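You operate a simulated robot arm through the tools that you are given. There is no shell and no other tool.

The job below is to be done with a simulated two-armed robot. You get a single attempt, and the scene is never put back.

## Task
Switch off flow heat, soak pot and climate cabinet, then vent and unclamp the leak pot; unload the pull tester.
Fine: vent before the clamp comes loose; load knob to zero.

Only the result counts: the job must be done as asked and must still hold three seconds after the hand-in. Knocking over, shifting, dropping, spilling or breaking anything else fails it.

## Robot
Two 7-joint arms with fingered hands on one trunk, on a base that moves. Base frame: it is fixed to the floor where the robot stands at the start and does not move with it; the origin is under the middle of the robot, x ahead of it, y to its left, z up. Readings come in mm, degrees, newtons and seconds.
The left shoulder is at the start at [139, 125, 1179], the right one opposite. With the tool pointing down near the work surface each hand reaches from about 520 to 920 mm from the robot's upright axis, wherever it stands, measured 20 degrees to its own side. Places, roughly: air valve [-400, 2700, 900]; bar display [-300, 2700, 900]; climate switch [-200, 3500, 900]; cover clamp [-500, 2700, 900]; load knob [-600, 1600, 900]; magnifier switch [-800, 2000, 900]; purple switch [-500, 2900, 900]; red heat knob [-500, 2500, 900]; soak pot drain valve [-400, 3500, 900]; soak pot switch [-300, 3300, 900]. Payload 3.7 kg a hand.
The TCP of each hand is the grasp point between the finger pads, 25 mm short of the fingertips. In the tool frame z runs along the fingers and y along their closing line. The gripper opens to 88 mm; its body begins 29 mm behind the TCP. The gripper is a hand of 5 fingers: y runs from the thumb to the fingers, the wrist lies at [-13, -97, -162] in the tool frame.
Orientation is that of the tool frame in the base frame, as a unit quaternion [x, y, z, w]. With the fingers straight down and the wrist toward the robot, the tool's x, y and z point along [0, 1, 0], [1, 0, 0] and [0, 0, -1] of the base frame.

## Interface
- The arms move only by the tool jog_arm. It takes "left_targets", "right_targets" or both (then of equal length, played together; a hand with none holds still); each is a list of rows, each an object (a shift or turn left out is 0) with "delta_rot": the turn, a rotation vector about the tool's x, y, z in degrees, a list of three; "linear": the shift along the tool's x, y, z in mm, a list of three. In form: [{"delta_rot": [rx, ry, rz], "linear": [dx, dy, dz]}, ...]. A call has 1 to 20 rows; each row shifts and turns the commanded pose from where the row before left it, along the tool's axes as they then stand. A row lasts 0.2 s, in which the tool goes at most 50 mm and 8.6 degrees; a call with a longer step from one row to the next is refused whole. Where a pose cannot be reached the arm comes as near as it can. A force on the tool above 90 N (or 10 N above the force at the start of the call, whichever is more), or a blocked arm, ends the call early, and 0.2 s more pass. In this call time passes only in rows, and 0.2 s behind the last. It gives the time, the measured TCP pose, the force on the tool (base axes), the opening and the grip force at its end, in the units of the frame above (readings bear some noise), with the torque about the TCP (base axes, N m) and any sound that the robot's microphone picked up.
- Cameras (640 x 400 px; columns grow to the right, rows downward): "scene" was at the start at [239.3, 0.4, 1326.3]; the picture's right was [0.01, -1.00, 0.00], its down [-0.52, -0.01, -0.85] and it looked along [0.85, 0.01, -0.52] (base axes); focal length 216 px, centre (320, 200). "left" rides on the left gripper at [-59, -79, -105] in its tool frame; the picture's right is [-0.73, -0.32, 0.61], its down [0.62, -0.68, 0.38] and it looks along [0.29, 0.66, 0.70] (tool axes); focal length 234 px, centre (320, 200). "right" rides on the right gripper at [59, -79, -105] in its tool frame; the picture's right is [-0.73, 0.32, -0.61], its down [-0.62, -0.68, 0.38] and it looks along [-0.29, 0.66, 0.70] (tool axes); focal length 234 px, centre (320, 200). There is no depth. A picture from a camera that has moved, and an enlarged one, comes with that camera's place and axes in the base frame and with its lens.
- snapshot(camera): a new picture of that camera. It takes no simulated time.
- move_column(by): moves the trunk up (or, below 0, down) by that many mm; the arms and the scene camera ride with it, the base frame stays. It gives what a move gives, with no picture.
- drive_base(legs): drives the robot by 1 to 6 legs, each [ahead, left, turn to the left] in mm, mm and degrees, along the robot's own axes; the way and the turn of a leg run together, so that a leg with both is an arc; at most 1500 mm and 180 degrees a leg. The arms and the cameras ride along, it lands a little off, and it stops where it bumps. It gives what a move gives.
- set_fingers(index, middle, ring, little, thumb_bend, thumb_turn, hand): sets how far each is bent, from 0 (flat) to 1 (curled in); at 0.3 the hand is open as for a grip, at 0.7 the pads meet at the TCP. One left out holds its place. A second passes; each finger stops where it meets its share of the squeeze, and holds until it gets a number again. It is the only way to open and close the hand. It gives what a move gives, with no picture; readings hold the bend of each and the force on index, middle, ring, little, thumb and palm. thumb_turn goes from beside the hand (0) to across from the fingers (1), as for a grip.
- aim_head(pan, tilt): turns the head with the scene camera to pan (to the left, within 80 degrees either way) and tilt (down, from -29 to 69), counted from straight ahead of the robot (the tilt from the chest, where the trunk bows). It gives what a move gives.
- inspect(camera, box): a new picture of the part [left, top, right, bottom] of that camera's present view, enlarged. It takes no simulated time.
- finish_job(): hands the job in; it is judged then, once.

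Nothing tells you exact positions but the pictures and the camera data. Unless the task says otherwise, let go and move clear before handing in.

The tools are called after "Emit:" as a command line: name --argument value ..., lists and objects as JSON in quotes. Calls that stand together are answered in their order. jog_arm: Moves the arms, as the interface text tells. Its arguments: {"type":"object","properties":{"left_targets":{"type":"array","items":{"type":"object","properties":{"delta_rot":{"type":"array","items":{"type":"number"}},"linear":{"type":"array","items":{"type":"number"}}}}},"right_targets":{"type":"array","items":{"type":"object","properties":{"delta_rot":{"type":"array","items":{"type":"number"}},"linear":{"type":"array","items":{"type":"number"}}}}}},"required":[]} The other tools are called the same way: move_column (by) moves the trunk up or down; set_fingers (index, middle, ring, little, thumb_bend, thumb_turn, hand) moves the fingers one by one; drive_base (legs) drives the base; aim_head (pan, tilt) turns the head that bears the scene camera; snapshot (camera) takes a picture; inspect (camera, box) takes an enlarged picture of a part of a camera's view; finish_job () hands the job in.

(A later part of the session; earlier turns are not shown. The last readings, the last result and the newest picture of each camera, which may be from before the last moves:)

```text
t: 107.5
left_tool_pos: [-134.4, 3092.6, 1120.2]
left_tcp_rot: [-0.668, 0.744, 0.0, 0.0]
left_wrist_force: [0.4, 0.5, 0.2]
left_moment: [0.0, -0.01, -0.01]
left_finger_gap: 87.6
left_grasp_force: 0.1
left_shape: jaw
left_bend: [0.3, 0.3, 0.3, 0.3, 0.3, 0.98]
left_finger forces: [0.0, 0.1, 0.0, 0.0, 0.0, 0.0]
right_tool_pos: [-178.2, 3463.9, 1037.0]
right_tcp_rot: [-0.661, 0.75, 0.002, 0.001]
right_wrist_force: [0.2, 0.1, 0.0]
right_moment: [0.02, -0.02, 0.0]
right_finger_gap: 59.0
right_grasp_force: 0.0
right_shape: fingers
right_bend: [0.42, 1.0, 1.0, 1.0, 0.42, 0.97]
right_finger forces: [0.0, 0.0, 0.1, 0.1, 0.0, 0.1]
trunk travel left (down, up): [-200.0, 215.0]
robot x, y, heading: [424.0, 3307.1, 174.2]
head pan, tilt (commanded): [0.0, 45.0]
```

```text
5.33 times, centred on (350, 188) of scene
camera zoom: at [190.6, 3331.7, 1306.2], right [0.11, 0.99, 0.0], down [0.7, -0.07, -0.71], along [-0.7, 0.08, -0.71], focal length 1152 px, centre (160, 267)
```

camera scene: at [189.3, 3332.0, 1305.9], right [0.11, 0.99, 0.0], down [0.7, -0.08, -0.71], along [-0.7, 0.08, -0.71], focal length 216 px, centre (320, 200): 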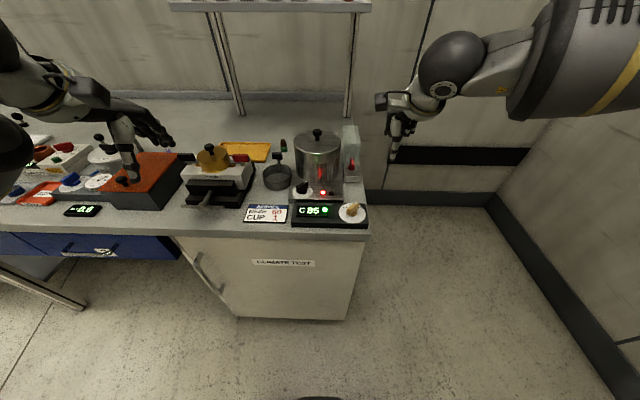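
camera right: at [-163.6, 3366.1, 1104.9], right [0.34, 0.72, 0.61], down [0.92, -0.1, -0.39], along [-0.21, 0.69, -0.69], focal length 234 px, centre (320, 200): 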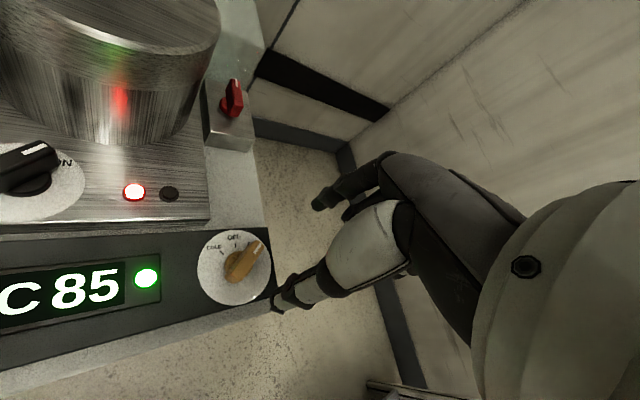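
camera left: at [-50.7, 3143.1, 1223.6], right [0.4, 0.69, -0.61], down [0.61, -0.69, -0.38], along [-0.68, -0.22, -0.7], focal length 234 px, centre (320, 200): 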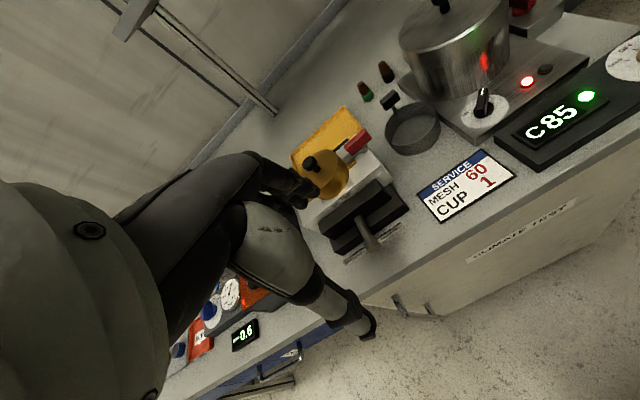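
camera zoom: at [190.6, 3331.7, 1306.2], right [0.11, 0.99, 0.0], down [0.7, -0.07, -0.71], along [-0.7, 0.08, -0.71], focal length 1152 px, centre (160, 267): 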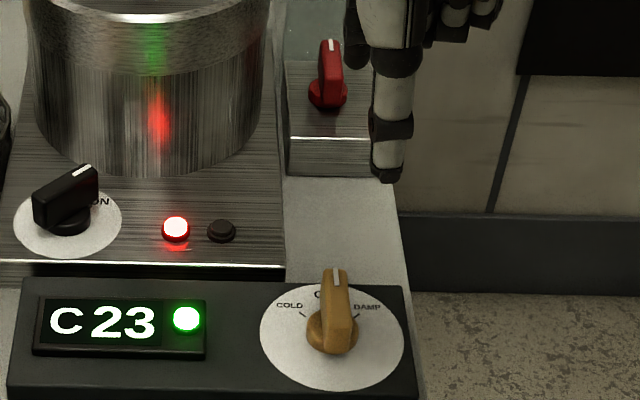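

Climate is now on OFF and the display reads 23. Next I'll retract the right hand and bring in the left hand, fingers curled and thumb out at φ≈215°, to push the soak knob's near end from left to right (ON→OFF).

Emit:
jog_arm --right_targets '[{"linear": [-26, -27, -20]}, {"linear": [-26, -27, -20]}, {"linear": [-26, -27, -20]}, {"linear": [-26, -27, -20]}]'

Emit:
set_fingers --hand "left" --index 1.0 --middle 1.0 --ring 1.0 --little 1.0 --thumb_bend 0.5

Emit:
jog_arm --left_targets '[{"delta_rot": [0, 0, -8.2]}, {"delta_rot": [0, 0, -8.2]}, {"delta_rot": [0, 0, -8.2]}, {"delta_rot": [0, 0, -8.2]}, {"delta_rot": [0, 0, -8.2]}, {"linear": [-36.5, 5.1, 15.6]}, {"linear": [-36.5, 5.1, 15.6]}, {"linear": [-36.5, 5.1, 15.6]}, {"linear": [-36.5, 5.1, 15.6]}, {"linear": [-36.5, 5.1, 15.6]}, {"linear": [-36.5, 5.1, 15.6]}, {"linear": [-36.5, 5.1, 15.6]}]'

Emit:
snapshot --camera "left"

Emit:
snapshot --camera "scene"

```text
t: 108.5
left_tool_pos: [-133.6, 3093.0, 1119.3]
left_tcp_rot: [-0.668, 0.744, 0.0, 0.0]
left_wrist_force: [-0.2, -0.2, 0.5]
left_moment: [0.02, 0.0, -0.03]
left_finger_gap: 87.9
left_grasp_force: 0.0
left_shape: jaw
left_bend: [0.3, 0.3, 0.3, 0.3, 0.3, 0.98]
left_finger forces: [0.0, 0.0, 0.0, 0.0, 0.0, 0.0]
right_tool_pos: [-59.2, 3552.6, 1117.4]
right_tcp_rot: [-0.662, 0.749, 0.002, 0.0]
right_wrist_force: [0.1, 0.1, 0.0]
right_moment: [-0.03, 0.03, -0.01]
right_finger_gap: 58.6
right_grasp_force: 0.1
right_shape: fingers
right_bend: [0.42, 1.0, 1.0, 1.0, 0.42, 0.97]
right_finger forces: [0.0, 0.0, 0.0, 0.1, 0.1, 0.1]
trunk travel left (down, up): [-200.0, 215.0]
robot x, y, heading: [423.9, 3307.3, 173.7]
head pan, tilt (commanded): [0.0, 45.0]
```

```text
t: 109.5
left_tool_pos: [-135.1, 3091.8, 1118.8]
left_tcp_rot: [-0.669, 0.744, 0.0, 0.001]
left_wrist_force: [-0.4, 0.4, 0.2]
left_moment: [0.01, 0.0, -0.01]
left_finger_gap: 44.0
left_grasp_force: 0.1
left_shape: fingers
left_bend: [1.0, 1.0, 1.0, 1.0, 0.5, 0.98]
left_finger forces: [0.1, 0.1, 0.1, 0.1, 0.1, 0.1]
right_tool_pos: [-59.9, 3553.1, 1116.4]
right_tcp_rot: [-0.662, 0.749, 0.003, 0.001]
right_wrist_force: [-0.1, -0.4, 0.3]
right_moment: [-0.01, 0.03, 0.0]
right_finger_gap: 58.7
right_grasp_force: 0.1
right_shape: fingers
right_bend: [0.42, 1.0, 1.0, 1.0, 0.42, 0.97]
right_finger forces: [0.1, 0.0, 0.1, 0.0, 0.1, 0.1]
trunk travel left (down, up): [-200.0, 215.0]
robot x, y, heading: [422.4, 3308.6, 173.9]
head pan, tilt (commanded): [0.0, 45.0]
```

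```text
t: 112.0
left_tool_pos: [-310.3, 3281.1, 1008.8]
left_tcp_rot: [0.886, -0.463, 0.001, 0.0]
left_wrist_force: [-1.1, 0.0, -0.3]
left_moment: [0.0, 0.01, -0.03]
left_finger_gap: 44.2
left_grasp_force: 0.1
left_shape: fingers
left_bend: [1.0, 1.0, 1.0, 1.0, 0.5, 0.98]
left_finger forces: [0.0, 0.1, 0.0, 0.1, 0.0, 0.1]
right_tool_pos: [-60.1, 3552.8, 1116.4]
right_tcp_rot: [-0.662, 0.75, 0.003, 0.001]
right_wrist_force: [0.0, 0.2, -0.3]
right_moment: [0.01, -0.01, 0.0]
right_finger_gap: 59.0
right_grasp_force: 0.0
right_shape: fingers
right_bend: [0.42, 1.0, 1.0, 1.0, 0.42, 0.97]
right_finger forces: [0.0, 0.1, 0.1, 0.1, 0.0, 0.0]
trunk travel left (down, up): [-200.0, 215.0]
robot x, y, heading: [421.9, 3308.3, 173.8]
head pan, tilt (commanded): [0.0, 45.0]
```

```text
taken
camera left: at [-279.9, 3376.2, 1113.9], right [-0.15, 0.78, -0.61], down [0.92, -0.12, -0.38], along [-0.37, -0.61, -0.7], focal length 234 px, centre (320, 200)
```

left: 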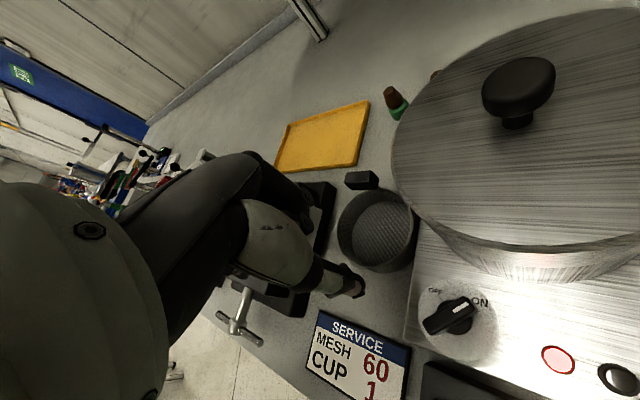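

```text
taken
camera scene: at [189.5, 3332.9, 1305.8], right [0.11, 0.99, 0.0], down [0.7, -0.08, -0.71], along [-0.7, 0.07, -0.71], focal length 216 px, centre (320, 200)
```

scene: 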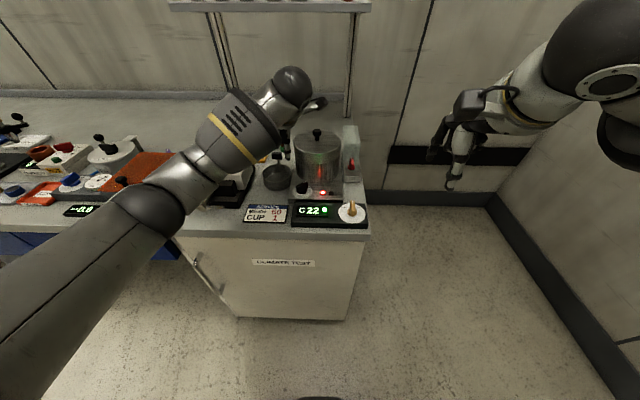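

Emit:
inspect --camera "left" --box '[320, 250, 520, 370]'

Emit:
inspect --camera "scene" --box '[250, 100, 370, 220]'

```text
3.20 times, centred on (420, 310) of left
camera zoom: at [-279.9, 3376.2, 1113.9], right [-0.15, 0.78, -0.61], down [0.92, -0.12, -0.38], along [-0.37, -0.61, -0.7], focal length 749 px, centre (0, -152)
```

zoom: 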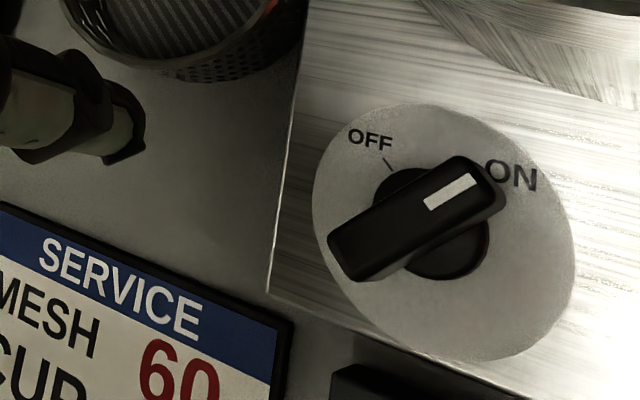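

```text
3.33 times, centred on (310, 160) of scene
camera zoom: at [189.5, 3332.9, 1305.8], right [0.11, 0.99, 0.0], down [0.7, -0.08, -0.71], along [-0.7, 0.07, -0.71], focal length 720 px, centre (353, 333)
```

zoom: 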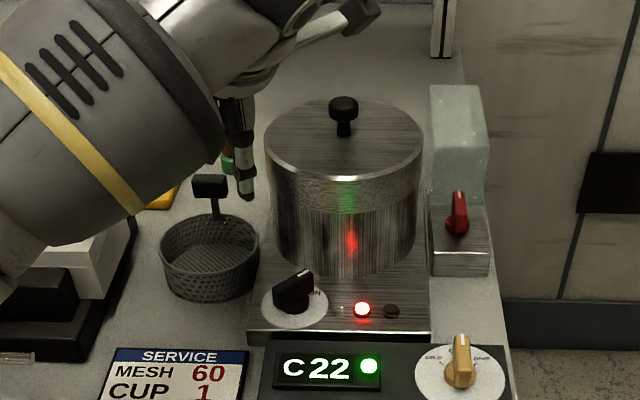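

Emit:
jog_arm --left_targets '[{"linear": [0, 0, 35]}, {"linear": [0, 0, 35]}, {"linear": [0, 0, 29]}]'

Emit:
inspect --camera "left" --box '[290, 220, 490, 340]'

Emit:
inspect --camera "scene" --box '[250, 120, 370, 220]'

```text
t: 112.8
left_tool_pos: [-310.2, 3282.7, 909.8]
left_tcp_rot: [0.886, -0.463, 0.001, 0.001]
left_wrist_force: [-0.6, 1.0, 0.0]
left_moment: [-0.03, -0.02, -0.01]
left_finger_gap: 44.1
left_grasp_force: 0.1
left_shape: fingers
left_bend: [1.0, 1.0, 1.0, 1.0, 0.5, 0.98]
left_finger forces: [0.0, 0.0, 0.1, 0.0, 0.0, 0.0]
right_tool_pos: [-61.4, 3552.5, 1116.1]
right_tcp_rot: [-0.662, 0.749, 0.002, 0.001]
right_wrist_force: [-0.4, 0.1, -0.3]
right_moment: [-0.02, 0.03, 0.02]
right_finger_gap: 59.0
right_grasp_force: 0.0
right_shape: fingers
right_bend: [0.42, 1.0, 1.0, 1.0, 0.42, 0.97]
right_finger forces: [0.0, 0.1, 0.0, 0.0, 0.0, 0.1]
trunk travel left (down, up): [-200.0, 215.0]
robot x, y, heading: [423.5, 3306.7, 173.8]
head pan, tilt (commanded): [0.0, 45.0]
```

```text
3.20 times, centred on (390, 280) of left
camera zoom: at [-278.9, 3375.2, 1014.6], right [-0.15, 0.78, -0.61], down [0.92, -0.12, -0.38], along [-0.37, -0.61, -0.7], focal length 749 px, centre (96, -56)
```

zoom: 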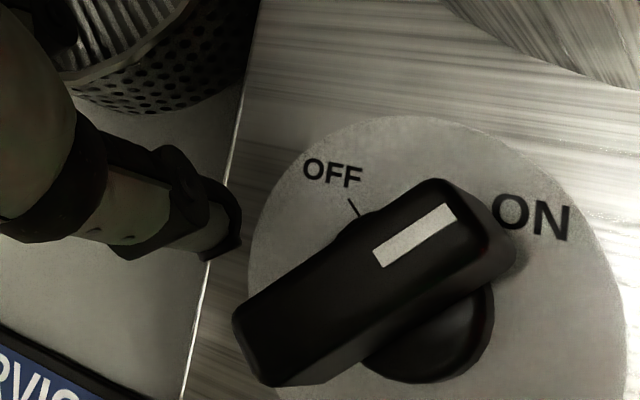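

```text
4.00 times, centred on (310, 170) of scene
camera zoom: at [189.6, 3332.2, 1305.9], right [0.11, 0.99, 0.0], down [0.7, -0.08, -0.71], along [-0.7, 0.08, -0.71], focal length 864 px, centre (360, 320)
```

zoom: 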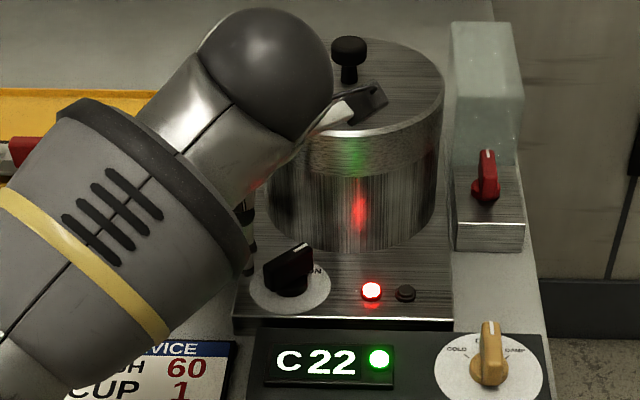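

Emit:
jog_arm --left_targets '[{"linear": [-6, -9.2, 0]}, {"linear": [2.8, -3.8, 0]}, {"linear": [1.9, -4.4, 0]}]'

Emit:
inspect --camera "left" --box '[290, 220, 490, 340]'

Emit:
inspect --camera "scene" --box '[270, 160, 350, 220]'

```text
t: 113.7
left_tool_pos: [-297.0, 3292.3, 911.9]
left_tcp_rot: [0.886, -0.463, 0.001, 0.0]
left_wrist_force: [-3.3, -1.5, -0.7]
left_moment: [0.02, 0.04, 0.0]
left_finger_gap: 42.5
left_grasp_force: 1.2
left_shape: fingers
left_bend: [1.0, 1.0, 1.0, 1.0, 0.54, 0.97]
left_finger forces: [0.1, 0.0, 0.0, 0.1, 3.6, 0.0]
right_tool_pos: [-61.9, 3551.6, 1116.6]
right_tcp_rot: [-0.662, 0.75, 0.003, 0.001]
right_wrist_force: [0.6, 1.0, -0.4]
right_moment: [0.01, 0.03, 0.0]
right_finger_gap: 58.8
right_grasp_force: 0.1
right_shape: fingers
right_bend: [0.42, 1.0, 1.0, 1.0, 0.42, 0.97]
right_finger forces: [0.0, 0.0, 0.0, 0.0, 0.1, 0.0]
trunk travel left (down, up): [-200.0, 215.0]
robot x, y, heading: [425.3, 3307.0, 173.8]
head pan, tilt (commanded): [0.0, 45.0]
```

```text
3.20 times, centred on (390, 280) of left
camera zoom: at [-266.1, 3385.8, 1015.6], right [-0.15, 0.78, -0.61], down [0.92, -0.12, -0.38], along [-0.37, -0.61, -0.7], focal length 749 px, centre (96, -56)
```

zoom: 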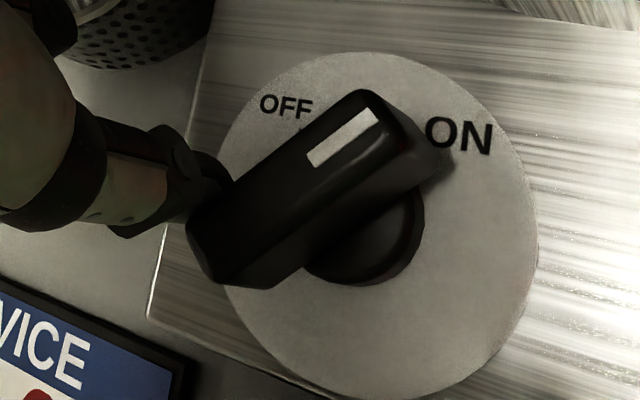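

```text
6.67 times, centred on (310, 190) of scene
camera zoom: at [189.5, 3331.8, 1305.9], right [0.11, 0.99, 0.0], down [0.7, -0.08, -0.71], along [-0.7, 0.08, -0.71], focal length 1440 px, centre (387, 267)
```

zoom: 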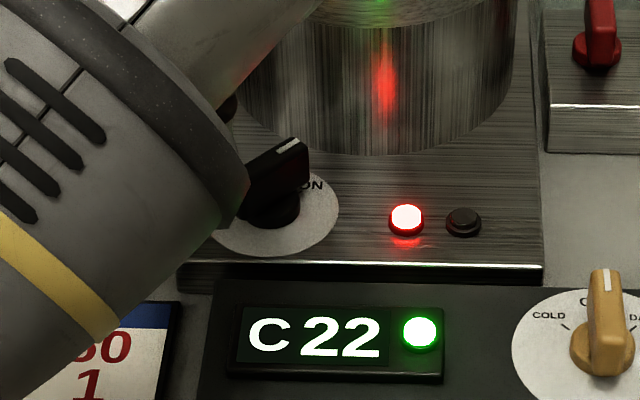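

Emit:
jog_arm --left_targets '[{"linear": [0.8, -4.7, 0]}, {"linear": [-0.2, -4.8, 0]}, {"linear": [-1.3, -4.6, 0]}]'

Emit:
inspect --camera "left" --box '[290, 220, 490, 340]'

```text
t: 114.5
left_tool_pos: [-284.8, 3301.4, 910.1]
left_tcp_rot: [0.887, -0.462, 0.0, -0.001]
left_wrist_force: [-2.0, -3.9, 0.4]
left_moment: [-0.03, 0.0, -0.03]
left_finger_gap: 42.1
left_grasp_force: 1.6
left_shape: fingers
left_bend: [1.0, 1.0, 1.0, 1.0, 0.54, 0.99]
left_finger forces: [0.0, 0.1, 0.1, 0.0, 3.4, 0.0]
right_tool_pos: [-60.8, 3551.5, 1117.5]
right_tcp_rot: [-0.662, 0.75, 0.003, 0.001]
right_wrist_force: [-0.7, -0.6, -0.9]
right_moment: [0.02, 0.0, 0.0]
right_finger_gap: 58.7
right_grasp_force: 0.1
right_shape: fingers
right_bend: [0.42, 1.0, 1.0, 1.0, 0.42, 0.97]
right_finger forces: [0.0, 0.0, 0.0, 0.0, 0.0, 0.1]
trunk travel left (down, up): [-200.0, 215.0]
robot x, y, heading: [422.8, 3310.6, 174.0]
head pan, tilt (commanded): [0.0, 45.0]
```

```text
3.20 times, centred on (390, 280) of left
camera zoom: at [-254.2, 3395.0, 1015.2], right [-0.15, 0.78, -0.61], down [0.92, -0.12, -0.38], along [-0.37, -0.61, -0.7], focal length 749 px, centre (96, -56)
```

zoom: 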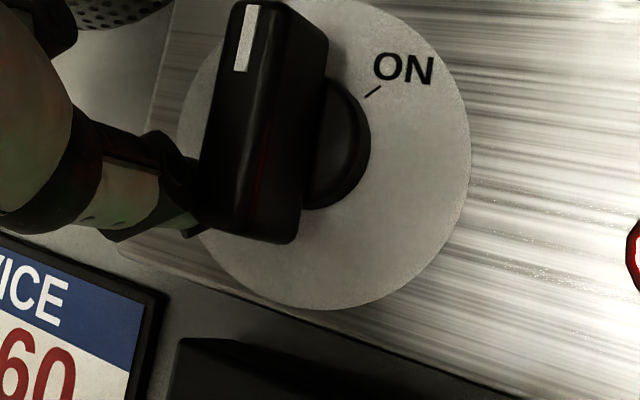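

Emit:
jog_arm --left_targets '[{"linear": [-2.2, -4.1, 0]}, {"linear": [-3.1, -3.5, 0]}]'

Emit:
inspect --camera "left" --box '[270, 180, 470, 300]'

Emit:
inspect --camera "scene" --box '[270, 160, 350, 220]'

```text
t: 115.0
left_tool_pos: [-282.9, 3309.8, 910.7]
left_tcp_rot: [0.887, -0.462, 0.0, 0.0]
left_wrist_force: [-2.0, -4.2, -0.7]
left_moment: [-0.04, 0.0, -0.01]
left_finger_gap: 42.6
left_grasp_force: 1.8
left_shape: fingers
left_bend: [1.0, 1.0, 1.0, 1.0, 0.53, 0.99]
left_finger forces: [0.0, 0.0, 0.1, 0.0, 3.2, 0.0]
right_tool_pos: [-62.3, 3551.5, 1116.1]
right_tcp_rot: [-0.662, 0.749, 0.002, 0.001]
right_wrist_force: [-0.5, 0.2, -0.2]
right_moment: [0.02, -0.01, -0.02]
right_finger_gap: 58.6
right_grasp_force: 0.1
right_shape: fingers
right_bend: [0.42, 1.0, 1.0, 1.0, 0.42, 0.97]
right_finger forces: [0.1, 0.0, 0.1, 0.0, 0.0, 0.0]
trunk travel left (down, up): [-200.0, 215.0]
robot x, y, heading: [423.2, 3309.0, 173.9]
head pan, tilt (commanded): [0.0, 45.0]
```

```text
3.20 times, centred on (370, 240) of left
camera zoom: at [-251.4, 3403.7, 1015.2], right [-0.15, 0.78, -0.61], down [0.92, -0.12, -0.38], along [-0.37, -0.61, -0.7], focal length 749 px, centre (160, 72)
```

zoom: 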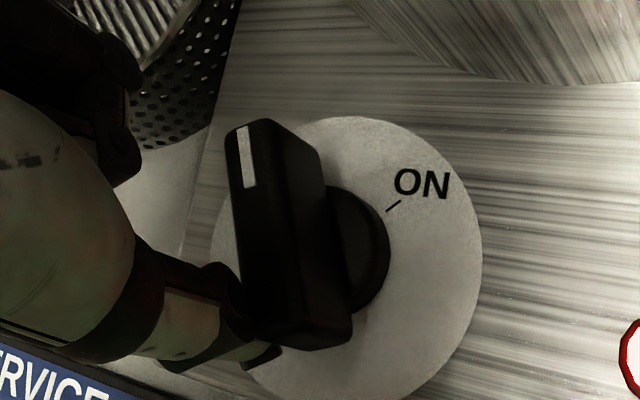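

```text
6.67 times, centred on (310, 190) of scene
camera zoom: at [189.9, 3331.6, 1306.0], right [0.11, 0.99, 0.0], down [0.7, -0.07, -0.71], along [-0.7, 0.08, -0.71], focal length 1440 px, centre (387, 267)
```

zoom: 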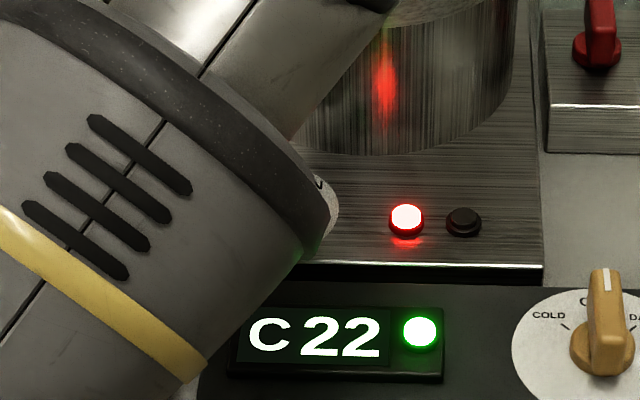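

Emit:
jog_arm --left_targets '[{"linear": [-3.1, -3.4, 0]}, {"linear": [-3.3, -2.8, 0]}]'

Emit:
inspect --camera "left" --box '[270, 160, 470, 280]'

Emit:
inspect --camera "scene" --box '[270, 160, 350, 220]'

```text
t: 115.7
left_tool_pos: [-280.4, 3318.8, 909.6]
left_tcp_rot: [0.887, -0.463, 0.0, -0.001]
left_wrist_force: [-0.8, -4.7, 0.8]
left_moment: [-0.06, 0.01, -0.07]
left_finger_gap: 42.8
left_grasp_force: 1.6
left_shape: fingers
left_bend: [1.0, 1.0, 1.0, 1.0, 0.53, 1.0]
left_finger forces: [0.0, 0.0, 0.0, 0.0, 3.6, 0.0]
right_tool_pos: [-61.2, 3551.0, 1117.8]
right_tcp_rot: [-0.661, 0.75, 0.003, 0.002]
right_wrist_force: [-0.6, 0.0, 0.8]
right_moment: [0.01, 0.01, 0.03]
right_finger_gap: 58.8
right_grasp_force: 0.1
right_shape: fingers
right_bend: [0.42, 1.0, 1.0, 1.0, 0.42, 0.97]
right_finger forces: [0.1, 0.1, 0.0, 0.0, 0.0, 0.0]
trunk travel left (down, up): [-200.0, 215.0]
robot x, y, heading: [424.2, 3309.1, 174.1]
head pan, tilt (commanded): [0.0, 45.0]
```

```text
3.20 times, centred on (370, 220) of left
camera zoom: at [-249.6, 3412.6, 1015.4], right [-0.15, 0.78, -0.61], down [0.92, -0.12, -0.38], along [-0.37, -0.61, -0.7], focal length 749 px, centre (160, 136)
```

zoom: 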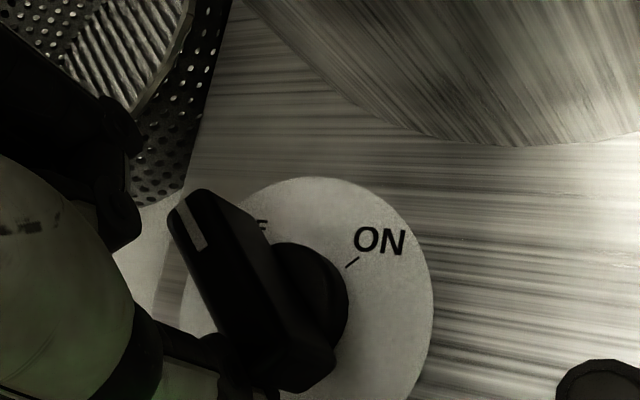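

```text
6.67 times, centred on (310, 190) of scene
camera zoom: at [190.1, 3331.5, 1306.0], right [0.11, 0.99, 0.0], down [0.7, -0.07, -0.71], along [-0.7, 0.08, -0.71], focal length 1440 px, centre (387, 267)
```

zoom: 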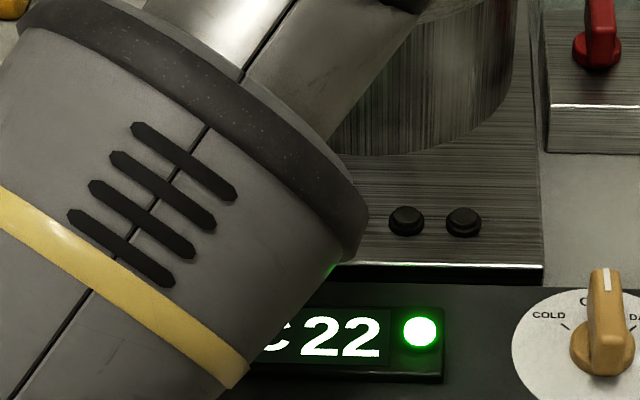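

The soak lamp is out and the pointer is at OFF. I'll back the thumb away and lift the left hand clear.

Emit:
jog_arm --left_targets '[{"linear": [9, 0, 0]}, {"linear": [9, 0, 0]}, {"linear": [0, 0, -35]}, {"linear": [0, 0, -45]}, {"linear": [0, 0, -45]}]'

Emit:
inspect --camera "left" --box '[290, 200, 490, 340]'

Emit:
snapshot --camera "scene"

```text
t: 116.8
left_tool_pos: [-269.4, 3305.5, 1035.4]
left_tcp_rot: [0.887, -0.463, 0.001, 0.001]
left_wrist_force: [-0.3, 0.6, -0.1]
left_moment: [-0.01, 0.01, 0.01]
left_finger_gap: 44.0
left_grasp_force: 0.0
left_shape: fingers
left_bend: [1.0, 1.0, 1.0, 1.0, 0.5, 0.98]
left_finger forces: [0.0, 0.0, 0.0, 0.1, 0.0, 0.1]
right_tool_pos: [-61.1, 3552.2, 1116.6]
right_tcp_rot: [-0.662, 0.749, 0.002, 0.001]
right_wrist_force: [0.2, -0.4, -0.2]
right_moment: [-0.02, -0.01, 0.02]
right_finger_gap: 59.0
right_grasp_force: 0.1
right_shape: fingers
right_bend: [0.42, 1.0, 1.0, 1.0, 0.42, 0.97]
right_finger forces: [0.0, 0.0, 0.0, 0.1, 0.0, 0.0]
trunk travel left (down, up): [-200.0, 215.0]
robot x, y, heading: [423.5, 3308.3, 173.8]
head pan, tilt (commanded): [0.0, 45.0]
```

```text
2.86 times, centred on (390, 270) of left
camera zoom: at [-238.6, 3399.3, 1140.9], right [-0.15, 0.78, -0.61], down [0.92, -0.12, -0.38], along [-0.37, -0.61, -0.7], focal length 669 px, centre (120, 0)
```

zoom: 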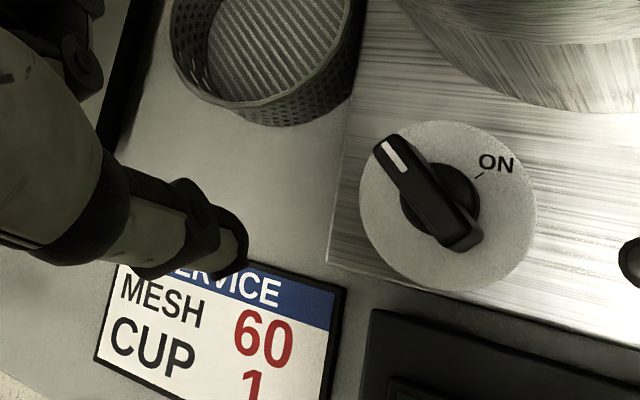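

```text
taken
camera scene: at [190.9, 3332.9, 1306.2], right [0.11, 0.99, 0.0], down [0.7, -0.08, -0.71], along [-0.7, 0.07, -0.71], focal length 216 px, centre (320, 200)
```

scene: 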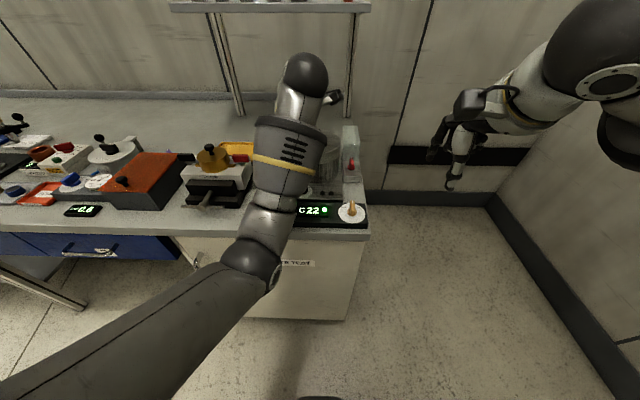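

Soak pot is off. Now I'll raise the trunk and drive left along the bench to the leak tester.

Emit:
move_column --by 200

Emit:
drive_base --legs '[[0, 685, 0], [41, 0, 0]]'

Emit:
snapshot --camera "scene"

Emit:
snapshot --camera "left"

Emit:
inspect --camera "scene" --box '[540, 160, 640, 250]'

```text
t: 119.0
left_tool_pos: [-270.5, 3304.5, 1236.1]
left_tcp_rot: [0.886, -0.463, 0.0, 0.0]
left_wrist_force: [0.4, 0.2, 1.0]
left_moment: [0.0, 0.01, 0.03]
left_finger_gap: 43.9
left_grasp_force: 0.1
left_shape: fingers
left_bend: [1.0, 1.0, 1.0, 1.0, 0.5, 0.98]
left_finger forces: [0.0, 0.1, 0.1, 0.1, 0.0, 0.0]
right_tool_pos: [-59.4, 3552.1, 1314.8]
right_tcp_rot: [-0.662, 0.749, 0.003, 0.001]
right_wrist_force: [-0.6, -0.7, 0.9]
right_moment: [-0.02, -0.02, -0.04]
right_finger_gap: 58.7
right_grasp_force: 0.1
right_shape: fingers
right_bend: [0.42, 1.0, 1.0, 1.0, 0.42, 0.97]
right_finger forces: [0.0, 0.0, 0.1, 0.1, 0.0, 0.0]
trunk travel left (down, up): [-400.0, 15.0]
robot x, y, heading: [419.7, 3313.2, 173.8]
head pan, tilt (commanded): [0.0, 45.0]
```

```text
t: 125.9
left_tool_pos: [-383.3, 2633.2, 1235.6]
left_tcp_rot: [0.886, -0.463, 0.0, 0.001]
left_wrist_force: [-0.4, -0.3, 0.2]
left_moment: [-0.02, -0.03, 0.0]
left_finger_gap: 44.1
left_grasp_force: 0.1
left_shape: fingers
left_bend: [1.0, 1.0, 1.0, 1.0, 0.5, 0.98]
left_finger forces: [0.0, 0.0, 0.1, 0.0, 0.0, 0.0]
right_tool_pos: [-174.0, 2880.6, 1315.1]
right_tcp_rot: [-0.662, 0.75, 0.002, 0.0]
right_wrist_force: [0.5, -0.5, -0.8]
right_moment: [0.03, -0.05, -0.01]
right_finger_gap: 58.6
right_grasp_force: 0.0
right_shape: fingers
right_bend: [0.42, 1.0, 1.0, 1.0, 0.42, 0.97]
right_finger forces: [0.1, 0.1, 0.0, 0.0, 0.1, 0.0]
trunk travel left (down, up): [-400.0, 15.0]
robot x, y, heading: [309.2, 2639.7, 174.1]
head pan, tilt (commanded): [0.0, 45.0]
```

```text
taken
camera scene: at [187.0, 2648.6, 1511.7], right [0.11, 0.99, 0.0], down [0.7, -0.08, -0.71], along [-0.7, 0.08, -0.71], focal length 216 px, centre (320, 200)
```

scene: 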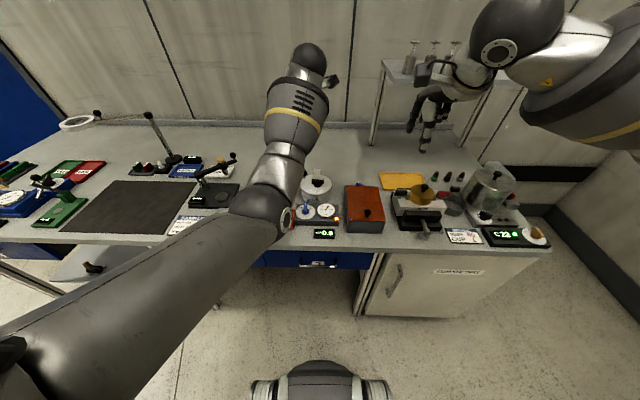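

```text
taken
camera left: at [-352.9, 2727.0, 1340.0], right [-0.15, 0.78, -0.61], down [0.92, -0.12, -0.38], along [-0.37, -0.61, -0.7], focal length 234 px, centre (320, 200)
```

left: 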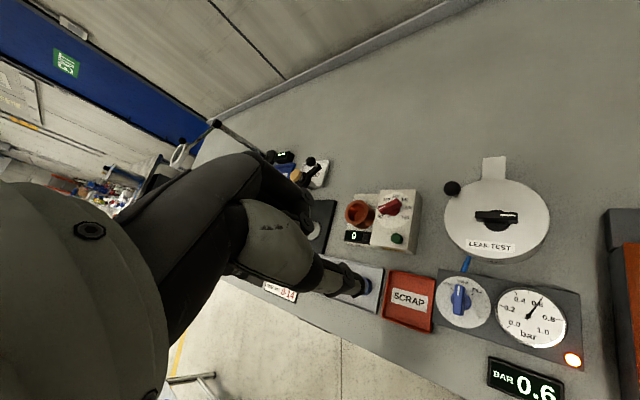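

```text
4.44 times, centred on (590, 205) of scene
camera zoom: at [187.0, 2648.6, 1511.7], right [0.11, 0.99, 0.0], down [0.7, -0.08, -0.71], along [-0.7, 0.08, -0.71], focal length 960 px, centre (-880, 178)
```

zoom: 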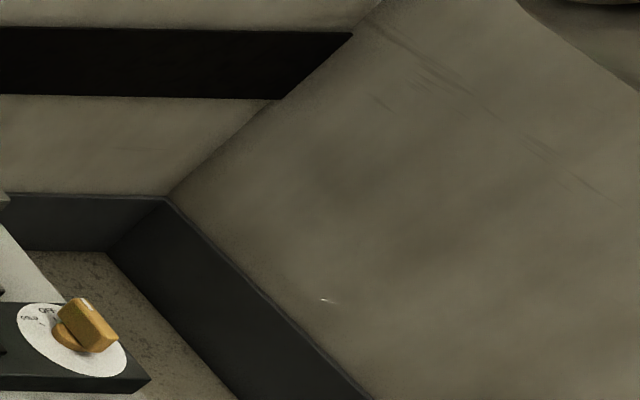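

Emit:
inspect --camera "left" --box '[420, 150, 600, 270]'

Emit:
inspect --camera "left" --box '[420, 240, 600, 380]'

Emit:
inspect --camera "left" --box '[330, 170, 430, 260]'

Emit:
inspect --camera "scene" --box '[270, 160, 360, 240]'

```text
3.33 times, centred on (510, 210) of left
camera zoom: at [-352.9, 2727.0, 1340.0], right [-0.15, 0.78, -0.61], down [0.92, -0.12, -0.38], along [-0.37, -0.61, -0.7], focal length 781 px, centre (-313, 167)
```

zoom: 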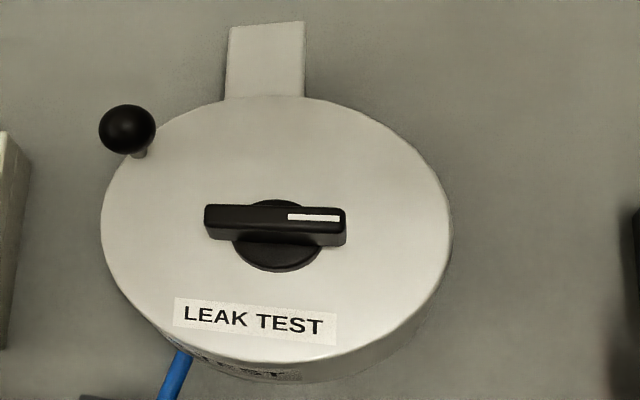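

```text
2.86 times, centred on (510, 310) of left
camera zoom: at [-352.9, 2727.0, 1340.0], right [-0.15, 0.78, -0.61], down [0.92, -0.12, -0.38], along [-0.37, -0.61, -0.7], focal length 669 px, centre (-223, -114)
```

zoom: 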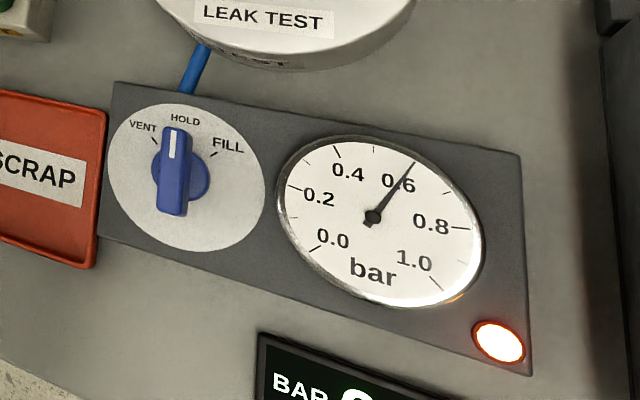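

```text
4.44 times, centred on (380, 215) of left
camera zoom: at [-352.9, 2727.0, 1340.0], right [-0.15, 0.78, -0.61], down [0.92, -0.12, -0.38], along [-0.37, -0.61, -0.7], focal length 1041 px, centre (53, 133)
```

zoom: 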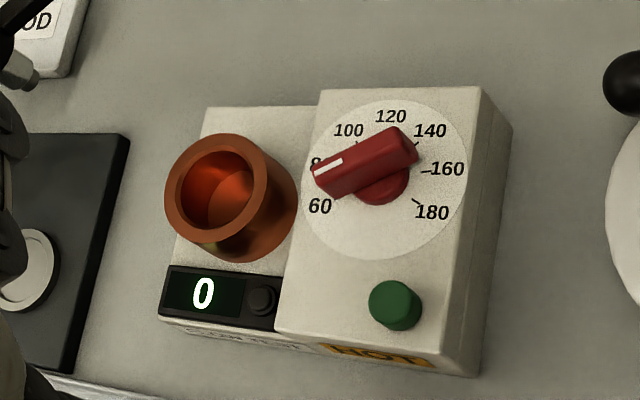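

```text
5.00 times, centred on (315, 200) of scene
camera zoom: at [187.0, 2648.6, 1511.7], right [0.11, 0.99, 0.0], down [0.7, -0.08, -0.71], along [-0.7, 0.08, -0.71], focal length 1080 px, centre (345, 200)
```

zoom: 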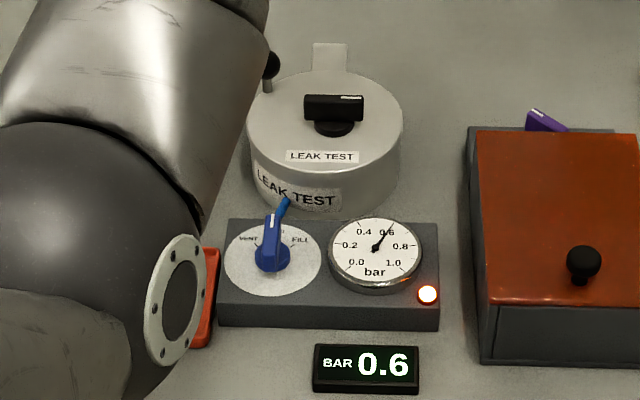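

Emit:
move_column --by -200

Emit:
snapshot --camera "left"

Emit:
inspect --camera "scene" --box '[250, 120, 410, 240]'

Emit:
inspect --camera "right" --box '[0, 0, 320, 200]'

```text
t: 128.1
left_tool_pos: [-382.5, 2632.8, 1038.0]
left_tcp_rot: [0.886, -0.463, -0.001, 0.0]
left_wrist_force: [0.6, -0.2, 0.5]
left_moment: [0.02, 0.02, 0.01]
left_finger_gap: 44.1
left_grasp_force: 0.1
left_shape: fingers
left_bend: [1.0, 1.0, 1.0, 1.0, 0.5, 0.98]
left_finger forces: [0.1, 0.0, 0.0, 0.1, 0.0, 0.1]
right_tool_pos: [-171.9, 2880.3, 1117.4]
right_tcp_rot: [-0.662, 0.749, 0.002, 0.0]
right_wrist_force: [0.7, 0.4, -0.5]
right_moment: [0.01, 0.02, -0.05]
right_finger_gap: 58.9
right_grasp_force: 0.0
right_shape: fingers
right_bend: [0.42, 1.0, 1.0, 1.0, 0.42, 0.97]
right_finger forces: [0.0, 0.0, 0.1, 0.0, 0.0, 0.0]
trunk travel left (down, up): [-200.0, 215.0]
robot x, y, heading: [307.8, 2633.5, 173.7]
head pan, tilt (commanded): [0.0, 45.0]
```

```text
taken
camera left: at [-350.8, 2726.7, 1142.1], right [-0.15, 0.78, -0.61], down [0.91, -0.12, -0.39], along [-0.38, -0.61, -0.7], focal length 234 px, centre (320, 200)
```

left: 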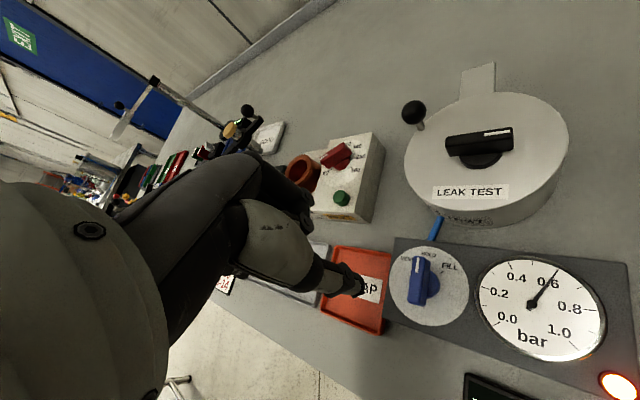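

```text
3.33 times, centred on (330, 180) of scene
camera zoom: at [78.5, 2660.2, 1306.4], right [0.11, 0.99, 0.0], down [0.7, -0.08, -0.71], along [-0.7, 0.08, -0.71], focal length 720 px, centre (287, 267)
```

zoom: 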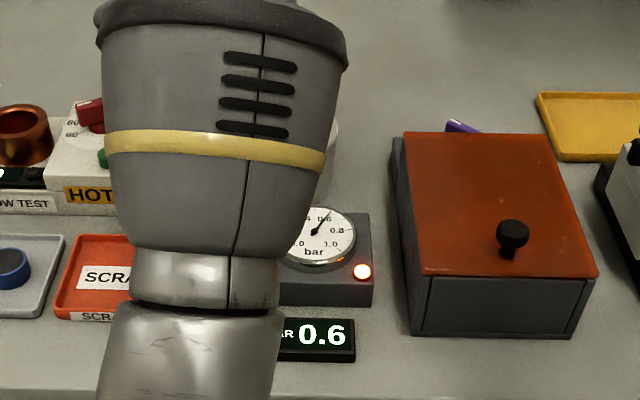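

```text
2.00 times, centred on (160, 100) of right
camera zoom: at [-99.8, 2812.8, 1221.7], right [-0.23, 0.76, 0.61], down [0.75, 0.54, -0.38], along [-0.62, 0.37, -0.69], focal length 468 px, centre (640, 400)
```

zoom: 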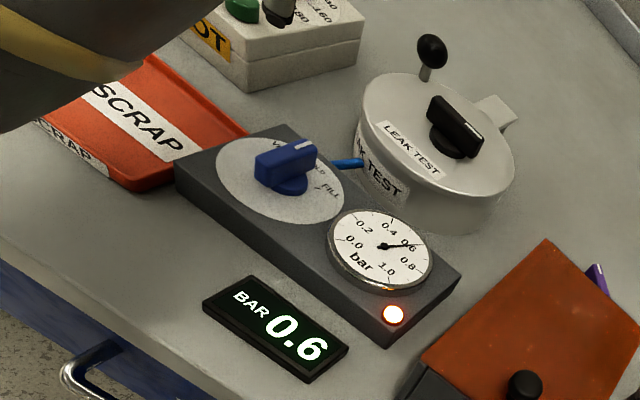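

Emit:
inspect --camera "left" --box '[390, 50, 590, 240]'

Emit:
inspect --camera "right" --box '[170, 0, 270, 120]'

Emit:
inspect --camera "left" --box '[370, 230, 500, 340]'

```text
2.11 times, centred on (490, 145) of left
camera zoom: at [-350.8, 2726.7, 1142.1], right [-0.15, 0.78, -0.61], down [0.91, -0.12, -0.39], along [-0.38, -0.61, -0.7], focal length 493 px, centre (-38, 316)
```

zoom: 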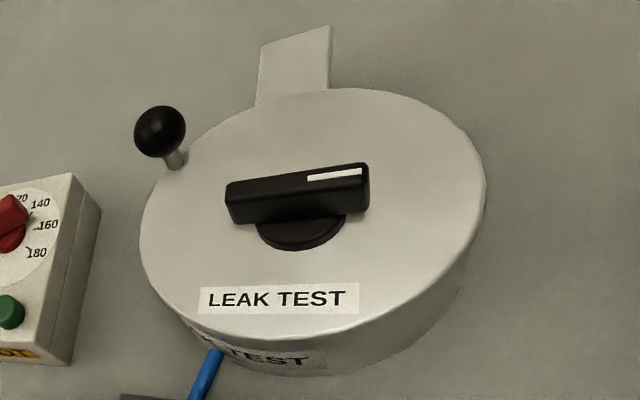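

```text
3.33 times, centred on (220, 60) of right
camera zoom: at [-99.8, 2812.8, 1221.7], right [-0.23, 0.76, 0.61], down [0.75, 0.54, -0.38], along [-0.62, 0.37, -0.69], focal length 781 px, centre (653, 667)
```

zoom: 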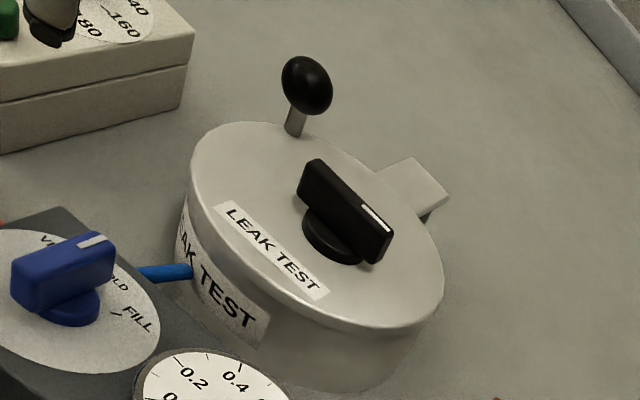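

```text
3.64 times, centred on (435, 285) of left
camera zoom: at [-350.8, 2726.7, 1142.1], right [-0.15, 0.78, -0.61], down [0.91, -0.12, -0.39], along [-0.38, -0.61, -0.7], focal length 852 px, centre (-98, -109)
```

zoom: 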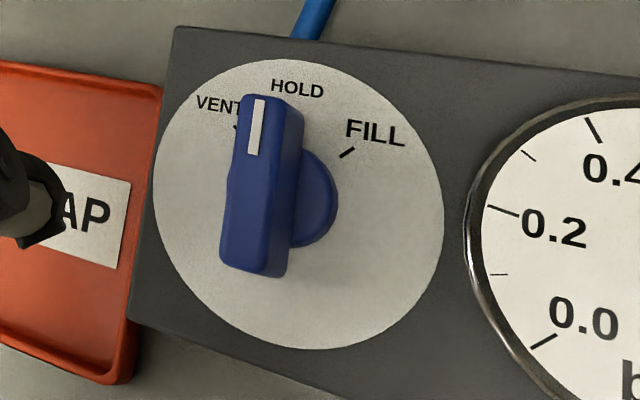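

The valve (blue) points at HOLD, with VENT about 41° counter-clockwise, and its axis is at about (-379, 2655). I'll push its near end rightward with the left thumb, as I did for the soak knob.

Emit:
jog_arm --left_targets '[{"linear": [18.2, 17.6, 0]}, {"linear": [0, 0, 40]}, {"linear": [0, 0, 40]}, {"linear": [0, 0, 44]}]'

Emit:
inspect --camera "left" --box '[270, 200, 470, 320]'

Emit:
inspect --camera "right" --box '[70, 30, 230, 150]'

```text
t: 129.1
left_tool_pos: [-387.6, 2607.6, 911.3]
left_tcp_rot: [0.886, -0.463, 0.0, 0.0]
left_wrist_force: [-0.3, 0.2, 0.3]
left_moment: [-0.01, 0.03, 0.0]
left_finger_gap: 44.1
left_grasp_force: 0.1
left_shape: fingers
left_bend: [1.0, 1.0, 1.0, 1.0, 0.5, 0.98]
left_finger forces: [0.0, 0.0, 0.0, 0.0, 0.0, 0.0]
right_tool_pos: [-173.1, 2880.9, 1115.5]
right_tcp_rot: [-0.662, 0.75, 0.002, 0.0]
right_wrist_force: [-0.3, 0.2, 0.2]
right_moment: [-0.02, -0.02, 0.01]
right_finger_gap: 58.6
right_grasp_force: 0.1
right_shape: fingers
right_bend: [0.42, 1.0, 1.0, 1.0, 0.42, 0.97]
right_finger forces: [0.0, 0.0, 0.1, 0.0, 0.0, 0.1]
trunk travel left (down, up): [-200.0, 215.0]
robot x, y, heading: [306.3, 2633.1, 173.8]
head pan, tilt (commanded): [0.0, 45.0]
```

```text
3.20 times, centred on (370, 260) of left
camera zoom: at [-355.8, 2701.4, 1015.6], right [-0.15, 0.78, -0.61], down [0.92, -0.12, -0.38], along [-0.37, -0.61, -0.7], focal length 749 px, centre (160, 8)
```

zoom: 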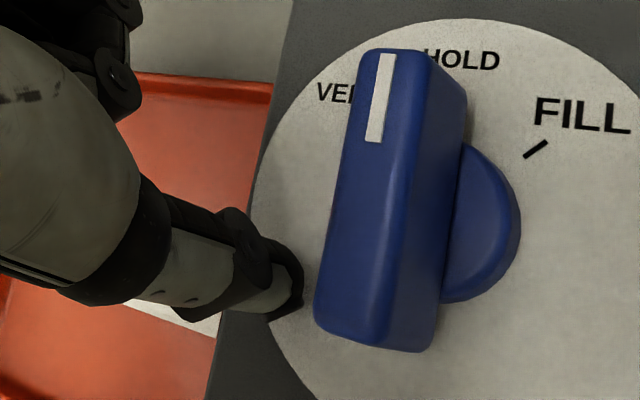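

```text
3.33 times, centred on (150, 90) of right
camera zoom: at [-101.4, 2813.0, 1220.5], right [-0.23, 0.76, 0.61], down [0.75, 0.54, -0.38], along [-0.62, 0.37, -0.69], focal length 781 px, centre (887, 567)
```

zoom: 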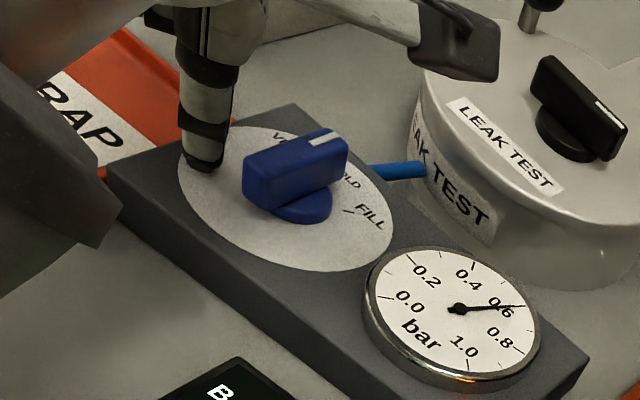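

Emit:
jog_arm --left_targets '[{"linear": [-5, -5.2, 0]}, {"linear": [-4.8, -5.1, 0]}, {"linear": [-2.7, -3.1, 0]}]'

Emit:
inspect --camera "right" --box '[70, 30, 230, 150]'

```text
t: 129.9
left_tool_pos: [-383.2, 2624.0, 911.7]
left_tcp_rot: [0.887, -0.462, -0.001, 0.001]
left_wrist_force: [-0.4, -8.1, 1.5]
left_moment: [-0.01, -0.08, -0.13]
left_finger_gap: 42.2
left_grasp_force: 3.7
left_shape: fingers
left_bend: [1.0, 1.0, 1.0, 1.0, 0.53, 1.0]
left_finger forces: [0.1, 0.0, 0.0, 0.0, 7.1, 0.0]
right_tool_pos: [-172.2, 2879.7, 1116.5]
right_tcp_rot: [-0.662, 0.75, 0.003, 0.001]
right_wrist_force: [0.3, 0.1, 0.0]
right_moment: [0.02, 0.01, -0.01]
right_finger_gap: 58.5
right_grasp_force: 0.2
right_shape: fingers
right_bend: [0.42, 1.0, 1.0, 1.0, 0.42, 0.97]
right_finger forces: [0.0, 0.0, 0.1, 0.1, 0.1, 0.1]
trunk travel left (down, up): [-200.0, 215.0]
robot x, y, heading: [309.4, 2635.8, 173.8]
head pan, tilt (commanded): [0.0, 45.0]
```

```text
3.33 times, centred on (150, 90) of right
camera zoom: at [-101.0, 2811.9, 1221.0], right [-0.23, 0.76, 0.61], down [0.75, 0.54, -0.38], along [-0.62, 0.37, -0.69], focal length 781 px, centre (887, 567)
```

zoom: 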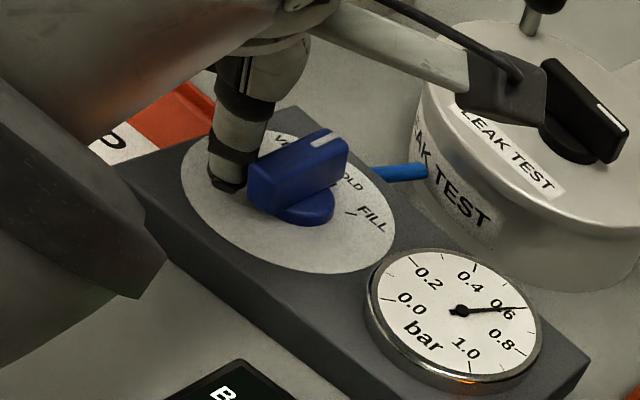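

Emit:
jog_arm --left_targets '[{"linear": [-2.6, -3.0, 0]}, {"linear": [-2.6, -2.7, 0]}]'

Emit:
inspect --camera "right" --box '[70, 30, 230, 150]'

```text
t: 130.5
left_tool_pos: [-381.9, 2633.4, 912.2]
left_tcp_rot: [0.887, -0.462, 0.001, 0.0]
left_wrist_force: [-0.4, -8.1, 0.8]
left_moment: [0.01, -0.07, -0.11]
left_finger_gap: 42.1
left_grasp_force: 3.7
left_shape: fingers
left_bend: [1.0, 1.0, 1.0, 1.0, 0.53, 1.0]
left_finger forces: [0.1, 0.0, 0.1, 0.0, 6.9, 0.0]
right_tool_pos: [-171.4, 2880.5, 1116.5]
right_tcp_rot: [-0.662, 0.749, 0.003, 0.002]
right_wrist_force: [-0.1, 0.8, -0.4]
right_moment: [0.06, -0.01, 0.01]
right_finger_gap: 58.7
right_grasp_force: 0.1
right_shape: fingers
right_bend: [0.42, 1.0, 1.0, 1.0, 0.42, 0.97]
right_finger forces: [0.0, 0.0, 0.0, 0.1, 0.1, 0.0]
trunk travel left (down, up): [-200.0, 215.0]
robot x, y, heading: [307.3, 2636.9, 173.7]
head pan, tilt (commanded): [0.0, 45.0]
```

```text
3.33 times, centred on (150, 90) of right
camera zoom: at [-101.0, 2812.2, 1220.9], right [-0.23, 0.76, 0.61], down [0.75, 0.54, -0.38], along [-0.62, 0.37, -0.69], focal length 781 px, centre (887, 567)
```

zoom: 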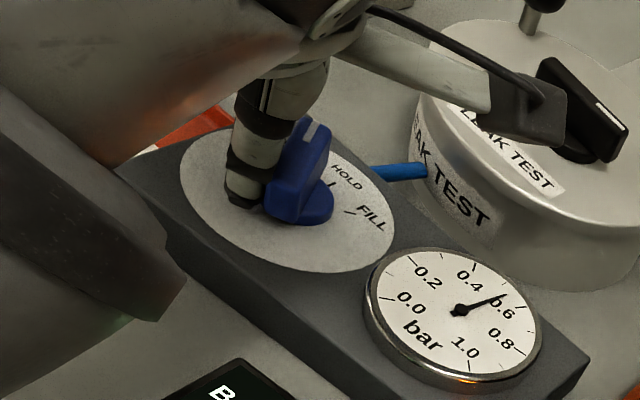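

Emit:
jog_arm --left_targets '[{"linear": [-2.4, -2.8, 0]}, {"linear": [-2.4, -2.6, 0]}]'

Emit:
inspect --camera "right" --box '[70, 30, 230, 150]'

```text
t: 131.1
left_tool_pos: [-379.3, 2640.3, 911.1]
left_tcp_rot: [0.886, -0.463, 0.001, -0.001]
left_wrist_force: [0.7, -7.8, -0.5]
left_moment: [-0.06, -0.01, -0.14]
left_finger_gap: 42.3
left_grasp_force: 3.3
left_shape: fingers
left_bend: [1.0, 1.0, 1.0, 1.0, 0.53, 1.0]
left_finger forces: [0.1, 0.1, 0.0, 0.1, 5.8, 0.0]
right_tool_pos: [-171.6, 2880.4, 1116.0]
right_tcp_rot: [-0.663, 0.749, 0.003, 0.001]
right_wrist_force: [0.2, 0.1, 0.1]
right_moment: [0.02, 0.0, -0.03]
right_finger_gap: 58.9
right_grasp_force: 0.1
right_shape: fingers
right_bend: [0.42, 1.0, 1.0, 1.0, 0.42, 0.97]
right_finger forces: [0.0, 0.1, 0.0, 0.0, 0.0, 0.1]
trunk travel left (down, up): [-200.0, 215.0]
robot x, y, heading: [309.9, 2637.7, 173.8]
head pan, tilt (commanded): [0.0, 45.0]
```

```text
3.33 times, centred on (150, 90) of right
camera zoom: at [-101.0, 2812.3, 1220.9], right [-0.23, 0.76, 0.61], down [0.75, 0.54, -0.38], along [-0.62, 0.37, -0.69], focal length 781 px, centre (887, 567)
```

zoom: 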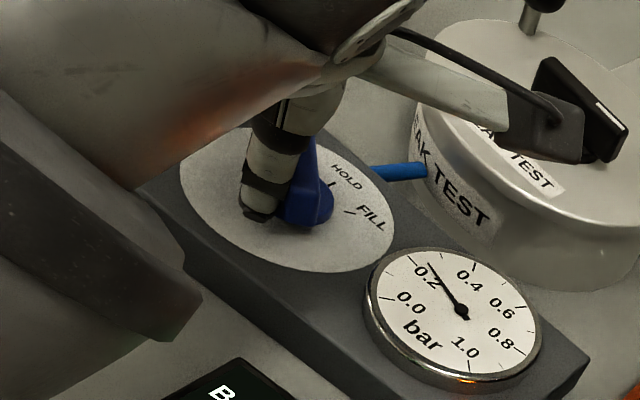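

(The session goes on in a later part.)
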